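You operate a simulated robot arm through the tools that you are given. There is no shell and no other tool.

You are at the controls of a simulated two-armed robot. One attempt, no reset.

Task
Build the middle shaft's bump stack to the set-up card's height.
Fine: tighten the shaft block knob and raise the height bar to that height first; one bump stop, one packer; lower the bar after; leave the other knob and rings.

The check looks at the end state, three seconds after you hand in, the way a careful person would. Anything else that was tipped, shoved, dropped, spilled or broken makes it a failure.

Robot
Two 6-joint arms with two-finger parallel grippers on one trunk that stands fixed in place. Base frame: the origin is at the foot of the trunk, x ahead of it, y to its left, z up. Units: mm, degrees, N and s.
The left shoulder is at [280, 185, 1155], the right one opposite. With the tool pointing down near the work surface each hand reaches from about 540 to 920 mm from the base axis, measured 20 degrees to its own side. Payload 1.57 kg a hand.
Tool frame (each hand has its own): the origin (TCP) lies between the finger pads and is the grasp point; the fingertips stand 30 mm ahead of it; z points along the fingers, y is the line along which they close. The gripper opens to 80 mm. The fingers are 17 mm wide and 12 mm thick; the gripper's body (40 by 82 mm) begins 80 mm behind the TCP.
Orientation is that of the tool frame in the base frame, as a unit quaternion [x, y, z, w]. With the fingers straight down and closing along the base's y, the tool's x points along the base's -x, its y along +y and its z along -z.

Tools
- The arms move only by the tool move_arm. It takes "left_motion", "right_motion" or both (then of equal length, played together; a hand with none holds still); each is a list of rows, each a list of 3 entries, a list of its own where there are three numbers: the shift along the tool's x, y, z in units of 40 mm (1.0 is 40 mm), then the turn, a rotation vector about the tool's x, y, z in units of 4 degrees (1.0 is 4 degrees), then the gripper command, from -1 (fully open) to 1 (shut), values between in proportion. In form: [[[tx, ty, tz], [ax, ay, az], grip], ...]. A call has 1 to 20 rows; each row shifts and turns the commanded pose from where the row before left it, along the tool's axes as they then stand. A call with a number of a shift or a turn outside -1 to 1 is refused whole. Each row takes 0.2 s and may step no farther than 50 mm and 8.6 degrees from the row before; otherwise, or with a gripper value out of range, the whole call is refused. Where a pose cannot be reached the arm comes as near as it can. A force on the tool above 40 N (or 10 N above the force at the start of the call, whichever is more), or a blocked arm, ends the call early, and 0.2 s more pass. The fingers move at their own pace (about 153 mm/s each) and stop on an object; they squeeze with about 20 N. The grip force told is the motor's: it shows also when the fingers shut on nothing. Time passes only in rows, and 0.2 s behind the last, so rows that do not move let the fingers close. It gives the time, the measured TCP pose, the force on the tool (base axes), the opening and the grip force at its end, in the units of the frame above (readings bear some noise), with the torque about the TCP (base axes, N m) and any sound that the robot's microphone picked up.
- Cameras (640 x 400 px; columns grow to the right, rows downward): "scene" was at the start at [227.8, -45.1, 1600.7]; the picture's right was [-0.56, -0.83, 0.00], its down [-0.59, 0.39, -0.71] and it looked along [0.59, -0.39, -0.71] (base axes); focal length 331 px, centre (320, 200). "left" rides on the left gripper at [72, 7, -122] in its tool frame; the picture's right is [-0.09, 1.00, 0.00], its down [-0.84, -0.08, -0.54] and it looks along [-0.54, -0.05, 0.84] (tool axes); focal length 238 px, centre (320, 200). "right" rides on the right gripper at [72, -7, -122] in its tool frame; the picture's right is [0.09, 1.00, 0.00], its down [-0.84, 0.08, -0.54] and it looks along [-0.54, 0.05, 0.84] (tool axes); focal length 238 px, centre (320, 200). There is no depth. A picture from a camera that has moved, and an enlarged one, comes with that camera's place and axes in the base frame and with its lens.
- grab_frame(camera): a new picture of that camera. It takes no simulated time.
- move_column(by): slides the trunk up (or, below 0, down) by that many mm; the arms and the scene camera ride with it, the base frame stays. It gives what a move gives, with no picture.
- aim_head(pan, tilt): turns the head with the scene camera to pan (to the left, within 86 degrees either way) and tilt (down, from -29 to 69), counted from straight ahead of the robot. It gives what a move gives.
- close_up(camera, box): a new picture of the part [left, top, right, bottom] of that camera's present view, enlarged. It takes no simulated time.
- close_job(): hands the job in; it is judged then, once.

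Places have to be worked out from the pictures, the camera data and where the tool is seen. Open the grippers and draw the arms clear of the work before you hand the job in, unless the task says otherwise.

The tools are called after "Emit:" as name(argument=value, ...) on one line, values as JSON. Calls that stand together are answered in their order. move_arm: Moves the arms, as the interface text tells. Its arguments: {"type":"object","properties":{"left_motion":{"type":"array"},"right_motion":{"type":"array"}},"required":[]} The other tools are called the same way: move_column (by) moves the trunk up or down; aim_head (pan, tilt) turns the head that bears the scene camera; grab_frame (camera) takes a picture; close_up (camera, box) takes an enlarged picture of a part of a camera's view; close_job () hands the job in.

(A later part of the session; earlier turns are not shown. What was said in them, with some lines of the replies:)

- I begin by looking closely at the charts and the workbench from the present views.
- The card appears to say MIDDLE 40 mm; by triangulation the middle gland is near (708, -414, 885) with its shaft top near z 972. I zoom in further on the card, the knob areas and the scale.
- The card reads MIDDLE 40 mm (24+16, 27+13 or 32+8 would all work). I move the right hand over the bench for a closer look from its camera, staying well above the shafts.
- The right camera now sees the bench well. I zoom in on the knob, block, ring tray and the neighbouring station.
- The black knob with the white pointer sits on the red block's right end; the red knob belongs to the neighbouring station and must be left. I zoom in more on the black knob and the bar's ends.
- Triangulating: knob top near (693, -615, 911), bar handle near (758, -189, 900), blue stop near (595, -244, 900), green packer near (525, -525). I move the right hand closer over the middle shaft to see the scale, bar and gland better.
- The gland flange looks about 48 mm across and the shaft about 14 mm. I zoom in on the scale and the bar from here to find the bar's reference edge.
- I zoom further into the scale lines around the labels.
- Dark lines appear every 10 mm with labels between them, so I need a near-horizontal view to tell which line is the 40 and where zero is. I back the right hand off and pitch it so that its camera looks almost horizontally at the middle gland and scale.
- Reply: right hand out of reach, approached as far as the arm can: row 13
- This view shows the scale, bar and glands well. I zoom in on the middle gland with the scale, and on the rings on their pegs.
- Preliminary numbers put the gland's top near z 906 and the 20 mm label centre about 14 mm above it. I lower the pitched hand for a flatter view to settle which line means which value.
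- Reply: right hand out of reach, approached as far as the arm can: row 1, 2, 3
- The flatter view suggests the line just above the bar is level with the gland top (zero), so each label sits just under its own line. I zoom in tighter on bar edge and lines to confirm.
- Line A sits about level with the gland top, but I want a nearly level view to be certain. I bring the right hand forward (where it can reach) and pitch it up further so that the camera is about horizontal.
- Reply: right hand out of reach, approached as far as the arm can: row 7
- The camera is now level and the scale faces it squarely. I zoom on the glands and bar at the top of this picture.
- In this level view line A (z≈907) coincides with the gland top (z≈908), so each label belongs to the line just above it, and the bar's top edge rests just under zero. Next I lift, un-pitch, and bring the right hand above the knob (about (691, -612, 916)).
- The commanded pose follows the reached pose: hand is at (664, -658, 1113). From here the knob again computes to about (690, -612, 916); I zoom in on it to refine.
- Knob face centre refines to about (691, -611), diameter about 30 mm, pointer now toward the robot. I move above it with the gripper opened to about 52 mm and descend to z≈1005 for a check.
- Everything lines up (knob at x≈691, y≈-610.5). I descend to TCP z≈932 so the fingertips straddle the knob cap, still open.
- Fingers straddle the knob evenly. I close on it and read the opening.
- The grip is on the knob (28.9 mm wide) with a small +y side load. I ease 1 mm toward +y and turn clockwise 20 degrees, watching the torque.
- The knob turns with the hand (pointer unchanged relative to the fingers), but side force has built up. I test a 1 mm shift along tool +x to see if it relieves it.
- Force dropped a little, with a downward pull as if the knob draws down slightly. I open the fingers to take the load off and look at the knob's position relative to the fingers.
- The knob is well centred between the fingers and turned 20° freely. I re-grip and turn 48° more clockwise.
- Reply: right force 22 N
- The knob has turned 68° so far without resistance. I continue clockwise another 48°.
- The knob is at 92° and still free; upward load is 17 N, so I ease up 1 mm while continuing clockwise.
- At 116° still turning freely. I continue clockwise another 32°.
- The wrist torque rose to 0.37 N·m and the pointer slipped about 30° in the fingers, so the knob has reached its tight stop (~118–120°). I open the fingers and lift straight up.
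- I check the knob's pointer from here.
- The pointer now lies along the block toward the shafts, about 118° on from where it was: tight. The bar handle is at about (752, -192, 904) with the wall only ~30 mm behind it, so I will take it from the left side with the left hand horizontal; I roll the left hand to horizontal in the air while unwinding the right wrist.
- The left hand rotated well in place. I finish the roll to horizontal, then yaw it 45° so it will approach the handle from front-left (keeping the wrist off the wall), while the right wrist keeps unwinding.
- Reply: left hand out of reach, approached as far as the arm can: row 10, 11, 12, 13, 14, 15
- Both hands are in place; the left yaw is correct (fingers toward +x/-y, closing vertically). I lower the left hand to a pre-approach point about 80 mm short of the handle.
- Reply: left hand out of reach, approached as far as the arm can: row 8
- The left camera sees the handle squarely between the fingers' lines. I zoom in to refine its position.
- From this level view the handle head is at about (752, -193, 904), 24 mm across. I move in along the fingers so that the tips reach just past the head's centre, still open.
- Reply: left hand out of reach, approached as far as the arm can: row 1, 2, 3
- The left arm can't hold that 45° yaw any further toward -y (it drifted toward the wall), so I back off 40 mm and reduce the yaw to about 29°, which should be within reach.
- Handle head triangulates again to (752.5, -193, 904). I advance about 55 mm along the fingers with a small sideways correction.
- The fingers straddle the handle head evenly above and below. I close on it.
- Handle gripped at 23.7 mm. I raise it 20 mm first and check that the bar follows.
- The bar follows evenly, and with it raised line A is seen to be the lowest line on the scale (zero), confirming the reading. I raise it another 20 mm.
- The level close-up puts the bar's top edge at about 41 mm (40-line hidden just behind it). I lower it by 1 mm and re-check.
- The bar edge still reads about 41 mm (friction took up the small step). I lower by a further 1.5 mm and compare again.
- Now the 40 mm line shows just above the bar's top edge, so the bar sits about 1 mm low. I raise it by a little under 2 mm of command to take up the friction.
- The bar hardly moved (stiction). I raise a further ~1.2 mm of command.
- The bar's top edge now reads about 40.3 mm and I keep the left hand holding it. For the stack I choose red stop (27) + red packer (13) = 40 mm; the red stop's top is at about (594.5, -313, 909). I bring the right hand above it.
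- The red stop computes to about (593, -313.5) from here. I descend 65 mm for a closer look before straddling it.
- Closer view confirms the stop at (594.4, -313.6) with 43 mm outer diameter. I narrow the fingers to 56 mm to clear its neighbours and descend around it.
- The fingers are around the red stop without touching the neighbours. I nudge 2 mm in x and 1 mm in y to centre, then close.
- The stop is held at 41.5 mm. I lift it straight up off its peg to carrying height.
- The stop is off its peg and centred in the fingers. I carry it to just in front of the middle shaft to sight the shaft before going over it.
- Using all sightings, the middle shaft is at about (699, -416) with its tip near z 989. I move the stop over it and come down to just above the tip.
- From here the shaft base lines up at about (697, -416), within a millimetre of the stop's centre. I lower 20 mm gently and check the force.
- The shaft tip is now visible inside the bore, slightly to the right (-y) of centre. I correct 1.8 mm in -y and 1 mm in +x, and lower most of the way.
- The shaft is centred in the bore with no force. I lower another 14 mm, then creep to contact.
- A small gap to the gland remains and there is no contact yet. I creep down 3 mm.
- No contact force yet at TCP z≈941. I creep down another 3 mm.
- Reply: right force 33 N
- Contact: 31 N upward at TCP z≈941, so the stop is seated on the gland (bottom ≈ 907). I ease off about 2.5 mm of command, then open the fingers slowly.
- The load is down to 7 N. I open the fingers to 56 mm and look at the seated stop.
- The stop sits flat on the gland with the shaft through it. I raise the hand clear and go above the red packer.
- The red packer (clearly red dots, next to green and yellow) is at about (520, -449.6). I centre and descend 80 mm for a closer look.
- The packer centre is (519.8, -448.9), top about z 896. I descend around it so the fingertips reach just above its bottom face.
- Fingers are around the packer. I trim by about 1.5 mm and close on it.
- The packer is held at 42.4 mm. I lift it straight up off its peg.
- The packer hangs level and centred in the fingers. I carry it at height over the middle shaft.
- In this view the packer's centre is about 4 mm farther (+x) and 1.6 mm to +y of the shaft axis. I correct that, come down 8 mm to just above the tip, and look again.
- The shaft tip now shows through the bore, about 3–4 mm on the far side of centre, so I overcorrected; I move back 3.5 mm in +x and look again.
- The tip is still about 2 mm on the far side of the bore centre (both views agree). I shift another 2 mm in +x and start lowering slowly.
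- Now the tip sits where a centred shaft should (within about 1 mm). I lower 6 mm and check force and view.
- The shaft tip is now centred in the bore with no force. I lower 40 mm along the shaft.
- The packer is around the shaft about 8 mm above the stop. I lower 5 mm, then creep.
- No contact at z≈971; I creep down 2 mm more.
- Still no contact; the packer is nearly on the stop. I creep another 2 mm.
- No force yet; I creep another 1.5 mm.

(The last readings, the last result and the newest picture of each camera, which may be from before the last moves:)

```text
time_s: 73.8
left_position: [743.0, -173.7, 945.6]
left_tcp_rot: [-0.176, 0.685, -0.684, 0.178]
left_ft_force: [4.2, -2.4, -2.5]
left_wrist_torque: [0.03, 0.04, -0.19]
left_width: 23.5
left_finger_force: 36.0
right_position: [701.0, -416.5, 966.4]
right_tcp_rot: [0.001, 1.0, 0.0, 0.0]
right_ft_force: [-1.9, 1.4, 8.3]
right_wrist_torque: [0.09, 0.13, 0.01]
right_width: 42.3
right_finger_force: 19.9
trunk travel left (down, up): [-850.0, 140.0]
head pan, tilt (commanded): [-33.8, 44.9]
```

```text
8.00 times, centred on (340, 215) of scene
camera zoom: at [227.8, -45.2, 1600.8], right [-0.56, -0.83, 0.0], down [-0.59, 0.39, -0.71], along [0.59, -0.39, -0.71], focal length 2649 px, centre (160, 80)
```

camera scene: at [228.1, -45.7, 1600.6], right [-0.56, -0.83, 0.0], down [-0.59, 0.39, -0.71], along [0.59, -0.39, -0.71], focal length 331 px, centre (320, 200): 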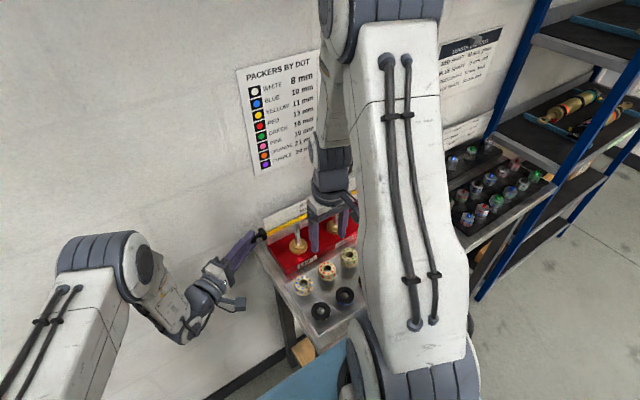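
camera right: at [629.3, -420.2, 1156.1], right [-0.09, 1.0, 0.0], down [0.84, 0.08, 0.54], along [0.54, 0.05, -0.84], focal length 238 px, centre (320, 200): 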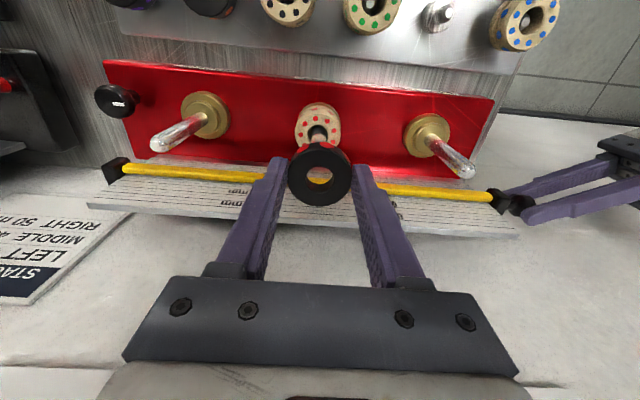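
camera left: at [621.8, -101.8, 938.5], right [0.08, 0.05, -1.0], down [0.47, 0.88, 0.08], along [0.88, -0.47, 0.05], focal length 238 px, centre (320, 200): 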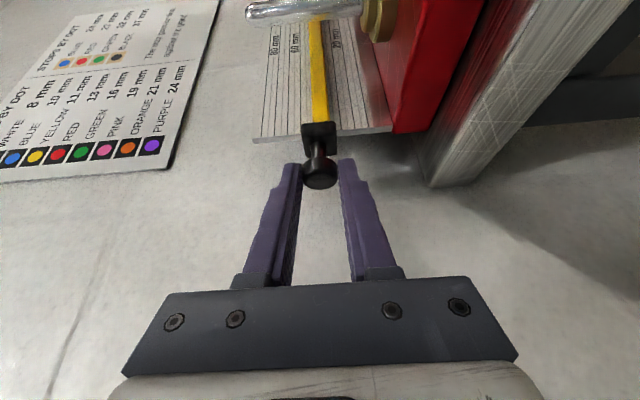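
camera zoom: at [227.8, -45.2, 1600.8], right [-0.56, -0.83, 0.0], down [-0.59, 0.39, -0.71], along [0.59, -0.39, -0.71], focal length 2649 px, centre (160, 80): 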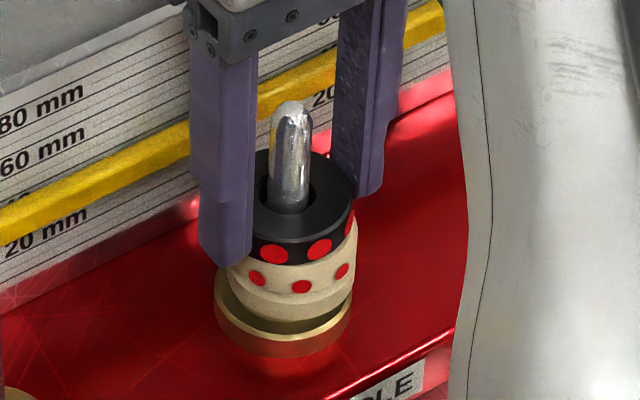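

Contact at 8 N with TCP z≈966 (expected 967): the packer is seated on the stop. I open the fingers and look.

Emit:
move_arm(right_motion=[[[0, 0, -0.015], [0, 0, 0], 0.2], [[0, 0, 0], [0, 0, 0], -0.1], [[0, 0, 0], [0, 0, 0], -0.4], [[0, 0, 0], [0, 0, 0], -0.4]])

Emit:
close_up(camera="scene", box=[310, 190, 370, 240])

Emit:
close_up(camera="right", box=[240, 90, 400, 210])

```text
time_s: 74.8
left_position: [743.0, -174.4, 945.5]
left_tcp_rot: [-0.177, 0.685, -0.684, 0.177]
left_ft_force: [1.5, -0.1, -1.4]
left_wrist_torque: [0.0, 0.0, 0.08]
left_width: 23.5
left_finger_force: 35.1
right_position: [700.5, -415.2, 965.8]
right_tcp_rot: [0.0, 1.0, 0.001, 0.0]
right_ft_force: [1.0, 0.6, 0.0]
right_wrist_torque: [-0.01, -0.01, 0.05]
right_width: 55.5
right_finger_force: 0.3
trunk travel left (down, up): [-850.0, 140.0]
head pan, tilt (commanded): [-33.8, 44.9]
```

```text
8.00 times, centred on (340, 215) of scene
camera zoom: at [227.9, -45.3, 1600.7], right [-0.56, -0.83, 0.0], down [-0.59, 0.39, -0.71], along [0.59, -0.39, -0.71], focal length 2649 px, centre (160, 80)
```

zoom: 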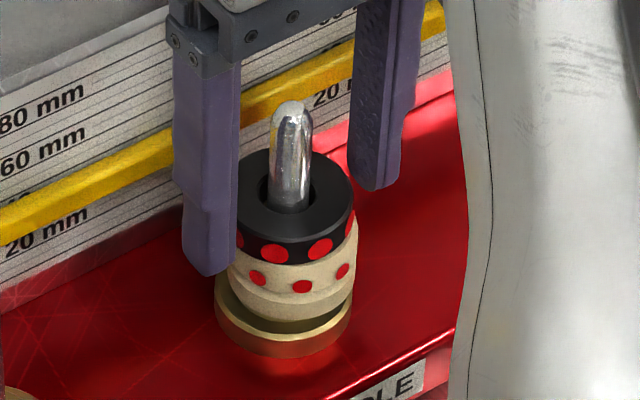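

```text
3.33 times, centred on (320, 150) of right
camera zoom: at [628.4, -421.8, 1087.3], right [-0.09, 1.0, 0.0], down [0.84, 0.08, 0.54], along [0.54, 0.05, -0.84], focal length 794 px, centre (320, 367)
```

zoom: 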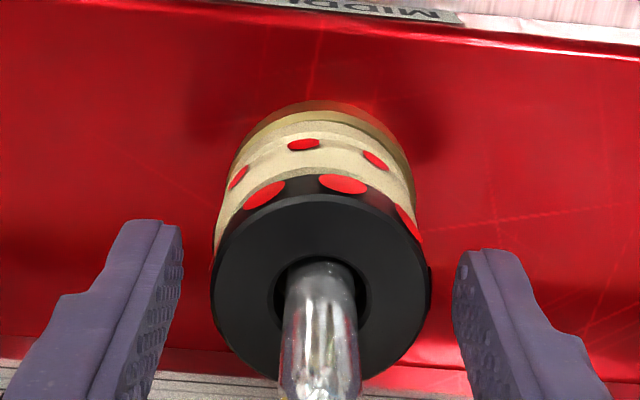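

The stack is together: stop on the gland, packer flat on it. I raise the right hand straight up clear of the shaft and retreat it toward the robot.

Emit:
move_arm(right_motion=[[[0, 0, -0.5], [0, 0, 0], -0.4], [[0, 0, -0.9], [0, 0, 0], -0.4], [[0, 0, -0.9], [0, 0, 0], -0.4], [[0.8, 0, -0.4], [0, 0, 0], -0.6], [[0.9, 0, -0.4], [0, 0, 0], -0.6], [[0.9, 0, -0.4], [0, 0, 0], -0.6], [[0, 0, 0], [0, 0, 0], -0.6]])

Emit:
grab_frame(camera="right")

Emit:
close_up(camera="right", box=[240, 120, 400, 240])

Emit:
close_up(camera="scene", box=[240, 160, 400, 280])

```text
time_s: 76.4
left_position: [742.8, -174.1, 945.7]
left_tcp_rot: [-0.176, 0.685, -0.684, 0.178]
left_ft_force: [0.6, -0.6, -0.1]
left_wrist_torque: [0.02, 0.0, 0.13]
left_width: 23.6
left_finger_force: 35.7
right_position: [597.1, -415.6, 1104.3]
right_tcp_rot: [0.0, 1.0, -0.001, -0.001]
right_ft_force: [-0.8, -0.2, -0.4]
right_wrist_torque: [-0.01, 0.01, -0.03]
right_width: 64.2
right_finger_force: 0.1
trunk travel left (down, up): [-850.0, 140.0]
head pan, tilt (commanded): [-33.8, 44.9]
```

```text
taken
camera right: at [525.5, -422.2, 1225.5], right [-0.09, 1.0, 0.0], down [0.84, 0.08, 0.54], along [0.54, 0.05, -0.84], focal length 238 px, centre (320, 200)
```

right: 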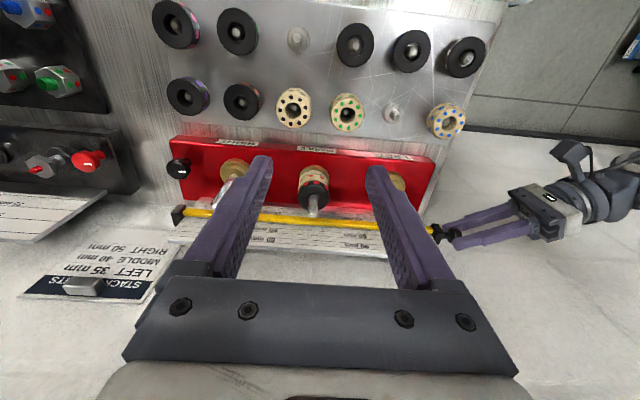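

```text
3.33 times, centred on (320, 180) of right
camera zoom: at [525.5, -422.2, 1225.5], right [-0.09, 1.0, 0.0], down [0.84, 0.08, 0.54], along [0.54, 0.05, -0.84], focal length 794 px, centre (320, 267)
```

zoom: 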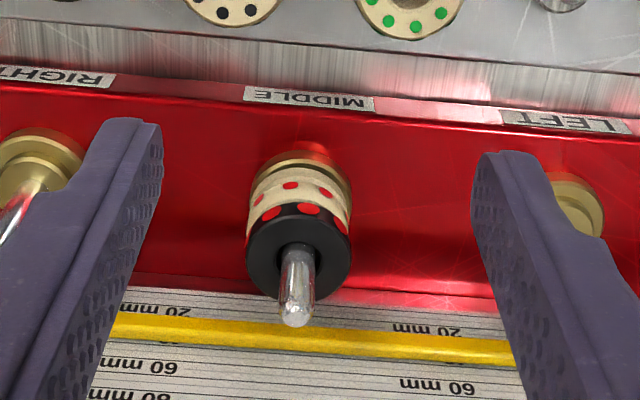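

```text
3.33 times, centred on (320, 220) of scene
camera zoom: at [227.9, -45.3, 1600.7], right [-0.56, -0.83, 0.0], down [-0.59, 0.39, -0.71], along [0.59, -0.39, -0.71], focal length 1104 px, centre (320, 133)
```

zoom: 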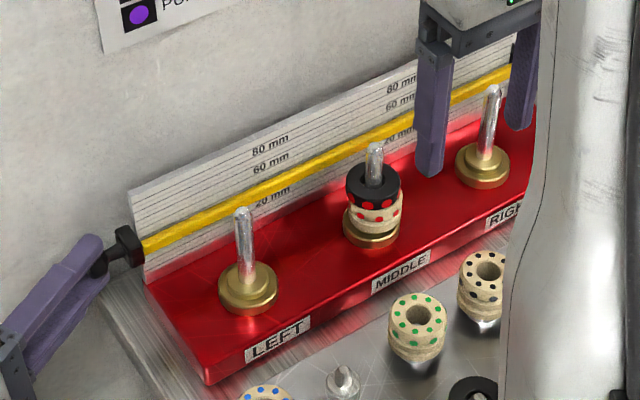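

The stack stands square on the middle shaft and the two used pegs are empty. Now I lower the bar with the left hand, 38 mm first.

Emit:
move_arm(left_motion=[[[0, 0.12, 0], [0, 0, 0], 0.7], [[0, 0.12, 0], [0, 0, 0], 0.7], [[0, 0.12, 0], [0, 0, 0], 0.7], [[0, 0.12, 0], [0, 0, 0], 0.7], [[0, 0.12, 0], [0, 0, 0], 0.7], [[0, 0.12, 0], [0, 0, 0], 0.7], [[0, 0.12, 0], [0, 0, 0], 0.7], [[0, 0.12, 0], [0, 0, 0], 0.7], [[0, 0, 0], [0, 0, 0], 0.7]])

Emit:
close_up(camera="left", box=[220, 20, 420, 180])

```text
time_s: 78.4
left_position: [742.5, -174.6, 905.1]
left_tcp_rot: [-0.177, 0.685, -0.684, 0.176]
left_ft_force: [-10.6, 10.9, 1.7]
left_wrist_torque: [-0.05, 0.01, -0.68]
left_width: 23.2
left_finger_force: 35.6
right_position: [598.0, -415.1, 1104.3]
right_tcp_rot: [0.0, 1.0, 0.001, 0.0]
right_ft_force: [0.2, -0.5, 0.4]
right_wrist_torque: [-0.01, -0.01, 0.01]
right_width: 64.1
right_finger_force: 0.0
trunk travel left (down, up): [-850.0, 140.0]
head pan, tilt (commanded): [-33.8, 44.9]
```

```text
2.50 times, centred on (320, 100) of left
camera zoom: at [621.6, -101.8, 899.0], right [0.08, 0.05, -1.0], down [0.47, 0.88, 0.08], along [0.88, -0.47, 0.05], focal length 596 px, centre (320, 450)
```

zoom: 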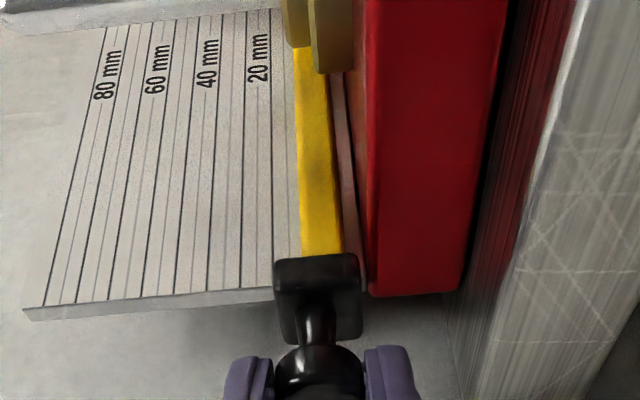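

The bar is within about 1 mm of its rest. I press it down another 2 mm to its stop.

Emit:
move_arm(left_motion=[[[0, 0.03, 0], [0, 0, 0], 0.7], [[0, 0.03, 0], [0, 0, 0], 0.7], [[0, 0, 0], [0, 0, 0], 0.7]])

Emit:
close_up(camera="left", box=[270, 20, 350, 80])

```text
time_s: 79.2
left_position: [743.2, -174.5, 904.9]
left_tcp_rot: [0.175, -0.684, 0.685, -0.178]
left_ft_force: [-12.5, 16.3, 6.6]
left_wrist_torque: [-0.17, -0.04, -0.29]
left_width: 23.7
left_finger_force: 35.6
right_position: [598.5, -414.5, 1105.5]
right_tcp_rot: [0.0, 1.0, -0.001, 0.0]
right_ft_force: [0.9, -0.9, 0.5]
right_wrist_torque: [-0.01, -0.03, -0.03]
right_width: 63.8
right_finger_force: 0.1
trunk travel left (down, up): [-850.0, 140.0]
head pan, tilt (commanded): [-33.8, 44.9]
```

```text
6.67 times, centred on (310, 50) of left
camera zoom: at [621.6, -101.9, 897.6], right [0.08, 0.04, -1.0], down [0.47, 0.88, 0.08], along [0.88, -0.47, 0.05], focal length 1589 px, centre (387, 1200)
```

zoom: 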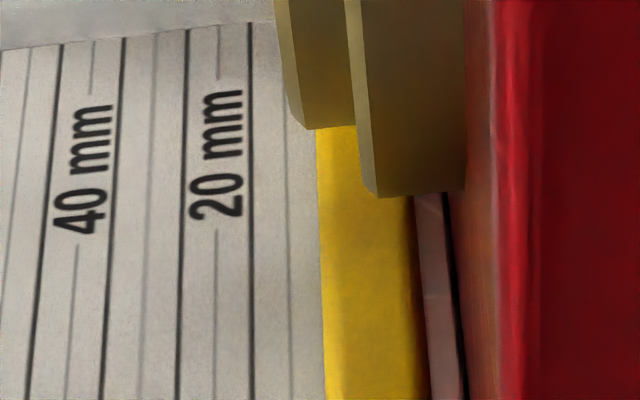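

The bar is back at its rest height (camera height 897.6 against 897.9 at the start) with 6.6 N against its stop. I relieve the load slightly and open the fingers.

Emit:
move_arm(left_motion=[[[0, -0.02, 0], [0, 0, 0], 0.7], [[0, 0, 0], [0, 0, 0], 0.2], [[0, 0, 0], [0, 0, 0], -0.2], [[0, 0, 0], [0, 0, 0], -0.2]])

Emit:
close_up(camera="left", box=[220, 20, 420, 180])

Emit:
close_up(camera="left", box=[270, 20, 350, 80])

```text
time_s: 80.2
left_position: [743.9, -175.4, 904.8]
left_tcp_rot: [0.177, -0.685, 0.685, -0.177]
left_ft_force: [0.5, -0.3, -0.4]
left_wrist_torque: [0.0, -0.01, 0.0]
left_width: 47.9
left_finger_force: 0.0
right_position: [599.2, -415.6, 1105.7]
right_tcp_rot: [-0.001, 1.0, 0.0, 0.0]
right_ft_force: [-0.4, -0.7, -0.4]
right_wrist_torque: [0.02, 0.01, 0.01]
right_width: 64.0
right_finger_force: 0.0
trunk travel left (down, up): [-850.0, 140.0]
head pan, tilt (commanded): [-33.8, 44.9]
```

```text
2.50 times, centred on (320, 100) of left
camera zoom: at [622.1, -102.3, 898.2], right [0.08, 0.05, -1.0], down [0.47, 0.88, 0.08], along [0.88, -0.47, 0.05], focal length 596 px, centre (320, 450)
```

zoom: 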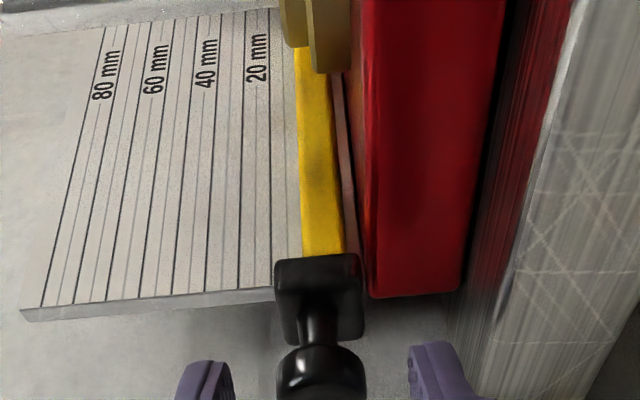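

```text
6.67 times, centred on (310, 50) of left
camera zoom: at [622.1, -102.3, 898.2], right [0.08, 0.05, -1.0], down [0.47, 0.88, 0.08], along [0.88, -0.47, 0.05], focal length 1589 px, centre (387, 1200)
```

zoom: 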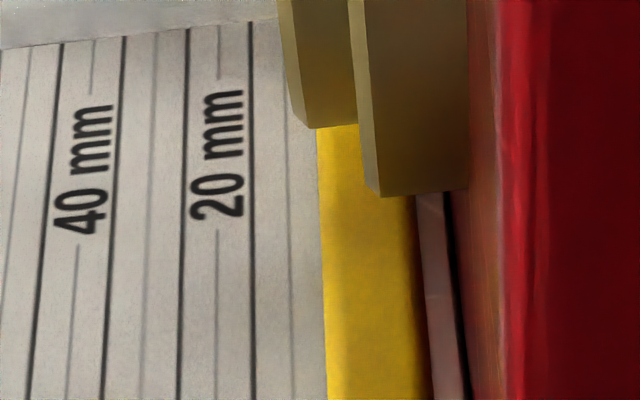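

I check from the right camera that the bar's edge is where it was at the start (zero line just visible above it).

Emit:
close_up(camera="right", box=[240, 140, 400, 260])

Emit:
close_up(camera="right", box=[265, 200, 325, 245])

Emit:
close_up(camera="right", box=[160, 150, 240, 230])

```text
3.33 times, centred on (320, 200) of right
camera zoom: at [525.8, -422.1, 1225.5], right [-0.09, 1.0, 0.0], down [0.84, 0.08, 0.54], along [0.54, 0.05, -0.84], focal length 794 px, centre (320, 200)
```

zoom: 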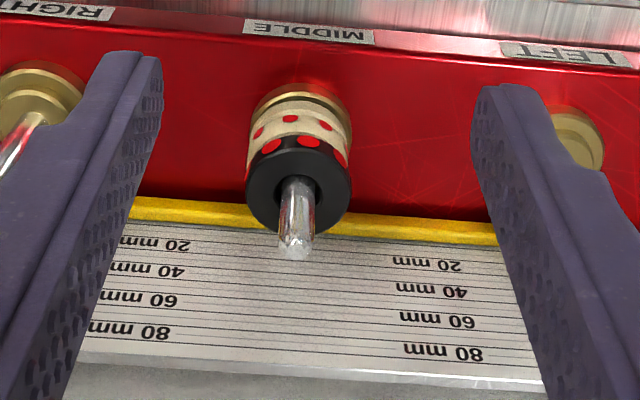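

```text
8.89 times, centred on (295, 222) of right
camera zoom: at [525.8, -422.1, 1225.5], right [-0.09, 1.0, 0.0], down [0.84, 0.08, 0.54], along [0.54, 0.05, -0.84], focal length 2119 px, centre (542, 0)
```

zoom: 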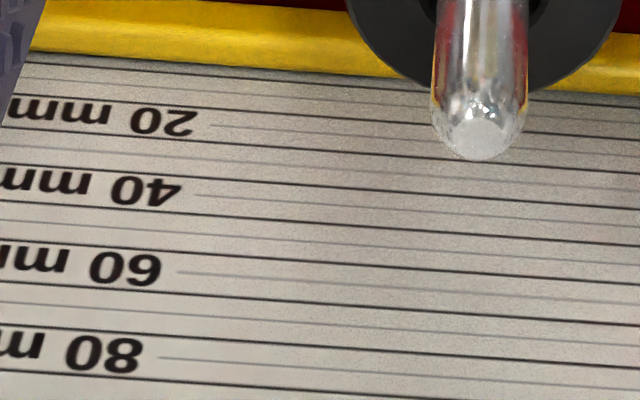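

```text
5.00 times, centred on (200, 190) of right
camera zoom: at [525.8, -422.1, 1225.5], right [-0.09, 1.0, 0.0], down [0.84, 0.08, 0.54], along [0.54, 0.05, -0.84], focal length 1192 px, centre (920, 250)
```

zoom: 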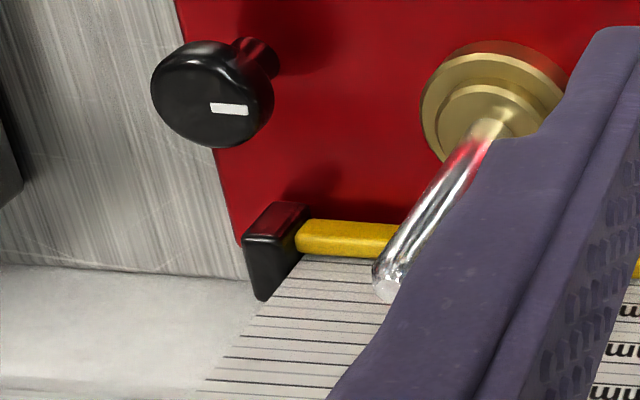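

The bar is back at rest with the zero line just showing above it, and the knob pointer is unchanged. I back the left hand straight out from the handle, then raise it, and draw the right hand back and up.

Emit:
move_arm(left_motion=[[[0, 0, -0.5], [0, 0, 0], -0.2], [[0, 0, -0.8], [0, 0, 0], -0.2], [[0, 0, -0.8], [0, 0, 0], -0.4], [[0, 0, -0.6], [0, 0, 0], -0.4], [[0, -0.8, 0], [0, 0, 0], -1], [[0, -0.9, 0], [0, 0, 0], -1], [[0, -0.9, 0], [0, 0, 0], -1], [[0, -0.9, 0], [0, 0, 0], -1], [[0, -0.9, 0], [0, 0, 0], -1]], right_motion=[[[0.2, 0, -0.8], [0, 0, 0], -1], [[0.3, 0, -0.8], [0, 0, 0], -1], [[0.4, 0, -0.8], [0, 0, 0], -1], [[0.8, 0, -0.4], [0, 0, 0], -1], [[0.8, 0, -0.2], [0, 0, 0], -1], [[0.8, 0, 0], [0, 0, 0], -1], [[0.8, 0, 0], [0, 0, 0], -1], [[0.8, 0, 0], [0, 0, 0], -1], [[0, 0, 0], [0, 0, 0], -1]])

Emit:
grab_frame(camera="right")

Emit:
grab_frame(camera="scene")

Emit:
grab_frame(camera="left")

```text
time_s: 82.2
left_position: [693.2, -81.2, 1080.0]
left_tcp_rot: [0.176, -0.685, 0.685, -0.176]
left_ft_force: [0.3, 0.1, 0.0]
left_wrist_torque: [-0.01, 0.01, -0.02]
left_width: 80.0
left_finger_force: 0.1
right_position: [400.9, -414.5, 1226.1]
right_tcp_rot: [0.0, 1.0, 0.001, 0.0]
right_ft_force: [-0.6, -0.4, 0.3]
right_wrist_torque: [0.01, 0.02, -0.01]
right_width: 79.8
right_finger_force: 0.2
trunk travel left (down, up): [-850.0, 140.0]
head pan, tilt (commanded): [-33.8, 44.9]
```

```text
taken
camera right: at [327.0, -421.2, 1347.1], right [-0.09, 1.0, 0.0], down [0.84, 0.08, 0.54], along [0.54, 0.05, -0.84], focal length 238 px, centre (320, 200)
```

right: 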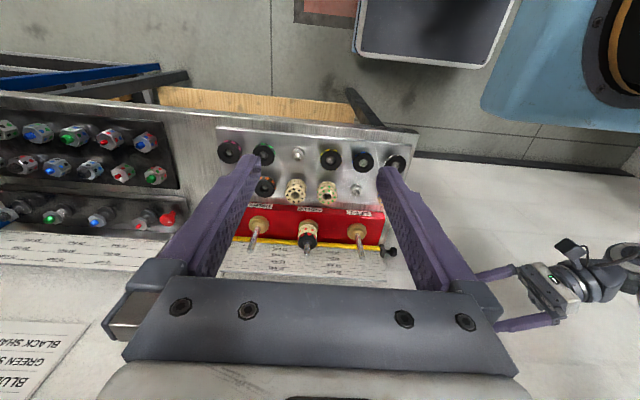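

```text
taken
camera scene: at [227.7, -45.1, 1600.7], right [-0.56, -0.83, 0.0], down [-0.59, 0.39, -0.71], along [0.59, -0.39, -0.71], focal length 331 px, centre (320, 200)
```

scene: 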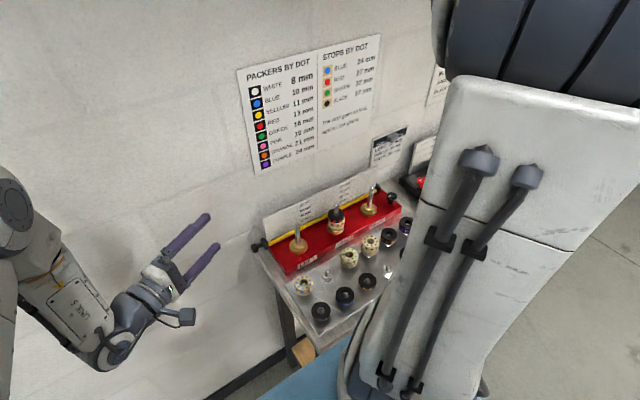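

```text
taken
camera left: at [571.7, -8.4, 1073.3], right [0.08, 0.05, -1.0], down [0.47, 0.88, 0.08], along [0.88, -0.47, 0.05], focal length 238 px, centre (320, 200)
```

left: 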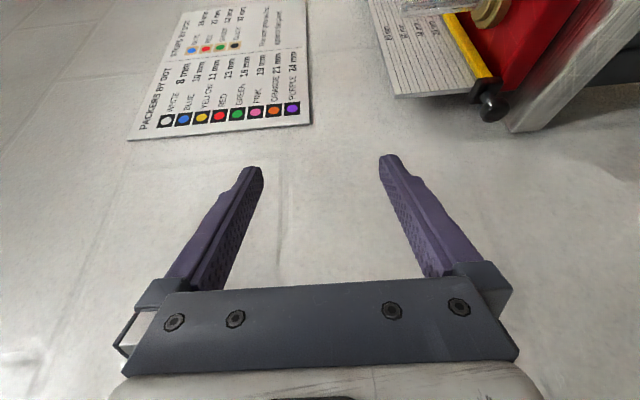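

Both arms are clear with grippers open. I do a final close check of the stack, knob, bar and remaining rings.

Emit:
close_up(camera="scene", box=[240, 160, 420, 330])

Emit:
close_up(camera="scene", box=[310, 180, 410, 250])

Emit:
close_up(camera="right", box=[200, 120, 420, 280])

```text
2.35 times, centred on (330, 245) of scene
camera zoom: at [227.7, -45.1, 1600.7], right [-0.56, -0.83, 0.0], down [-0.59, 0.39, -0.71], along [0.59, -0.39, -0.71], focal length 779 px, centre (296, 94)
```

zoom: 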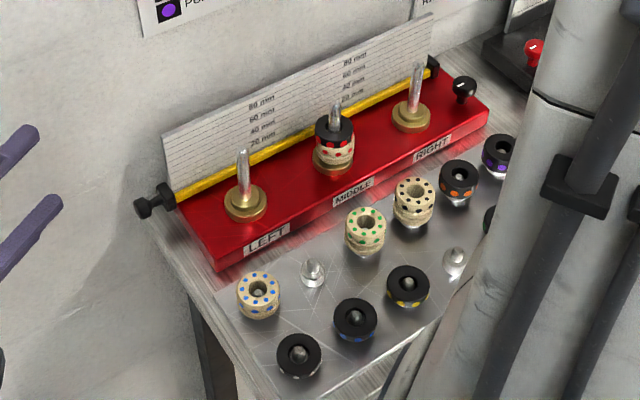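

```text
5.71 times, centred on (360, 215) of scene
camera zoom: at [227.7, -45.1, 1600.7], right [-0.56, -0.83, 0.0], down [-0.59, 0.39, -0.71], along [0.59, -0.39, -0.71], focal length 1892 px, centre (91, 114)
```

zoom: 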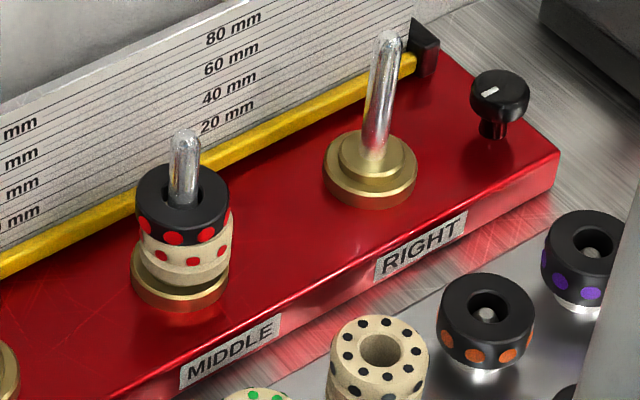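

```text
2.50 times, centred on (310, 200) of right
camera zoom: at [327.0, -421.2, 1347.1], right [-0.09, 1.0, 0.0], down [0.84, 0.08, 0.54], along [0.54, 0.05, -0.84], focal length 596 px, centre (345, 200)
```

zoom: 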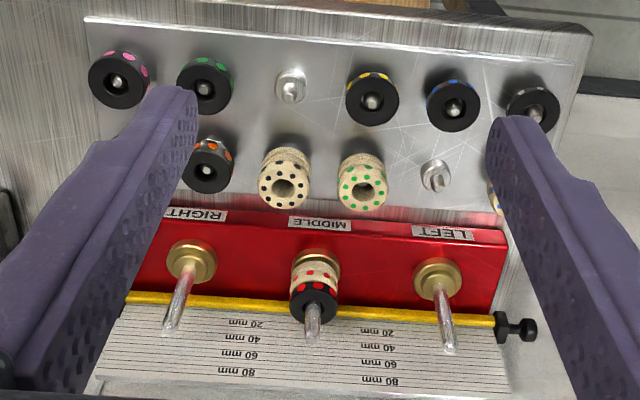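

The red stop (27 mm) and red packer (13 mm) make 40 mm on the middle shaft. The block knob is tight, the bar is down at rest, the other rings are on their pegs, and both arms are clear with open grippers, so I hand the job in.

Emit:
close_job()

```text
The job is handed in.
```

The middle shaft now carries a 40 mm bump stack, matching the set-up card: the red stop (27 mm) seated on the gland, with the red packer (13 mm) on top. I have handed the job in and do not know the check's result.

- **Shaft block knob:** I turned it clockwise about 120° until it stopped and the fingers slipped on it. That was before any ring was placed.
- **Height bar:** I raised its top edge to about 40–41 mm before placing the stop and held it there until both rings were on. I then lowered it back to rest. I read the scale by the line just above each label, because the lowest line is level with the gland's top.
- **Everything else:** I did not touch the red knob on the next station. In the last pictures the remaining rings were on their pegs, apart from the purple packer and the blue stop, each only partly in view. Both hands are open and clear of the work.

While seating the stop I pressed a little hard (about 31 N), and the bar may have crept up about half a millimetre. Nothing looked shifted or damaged afterwards.
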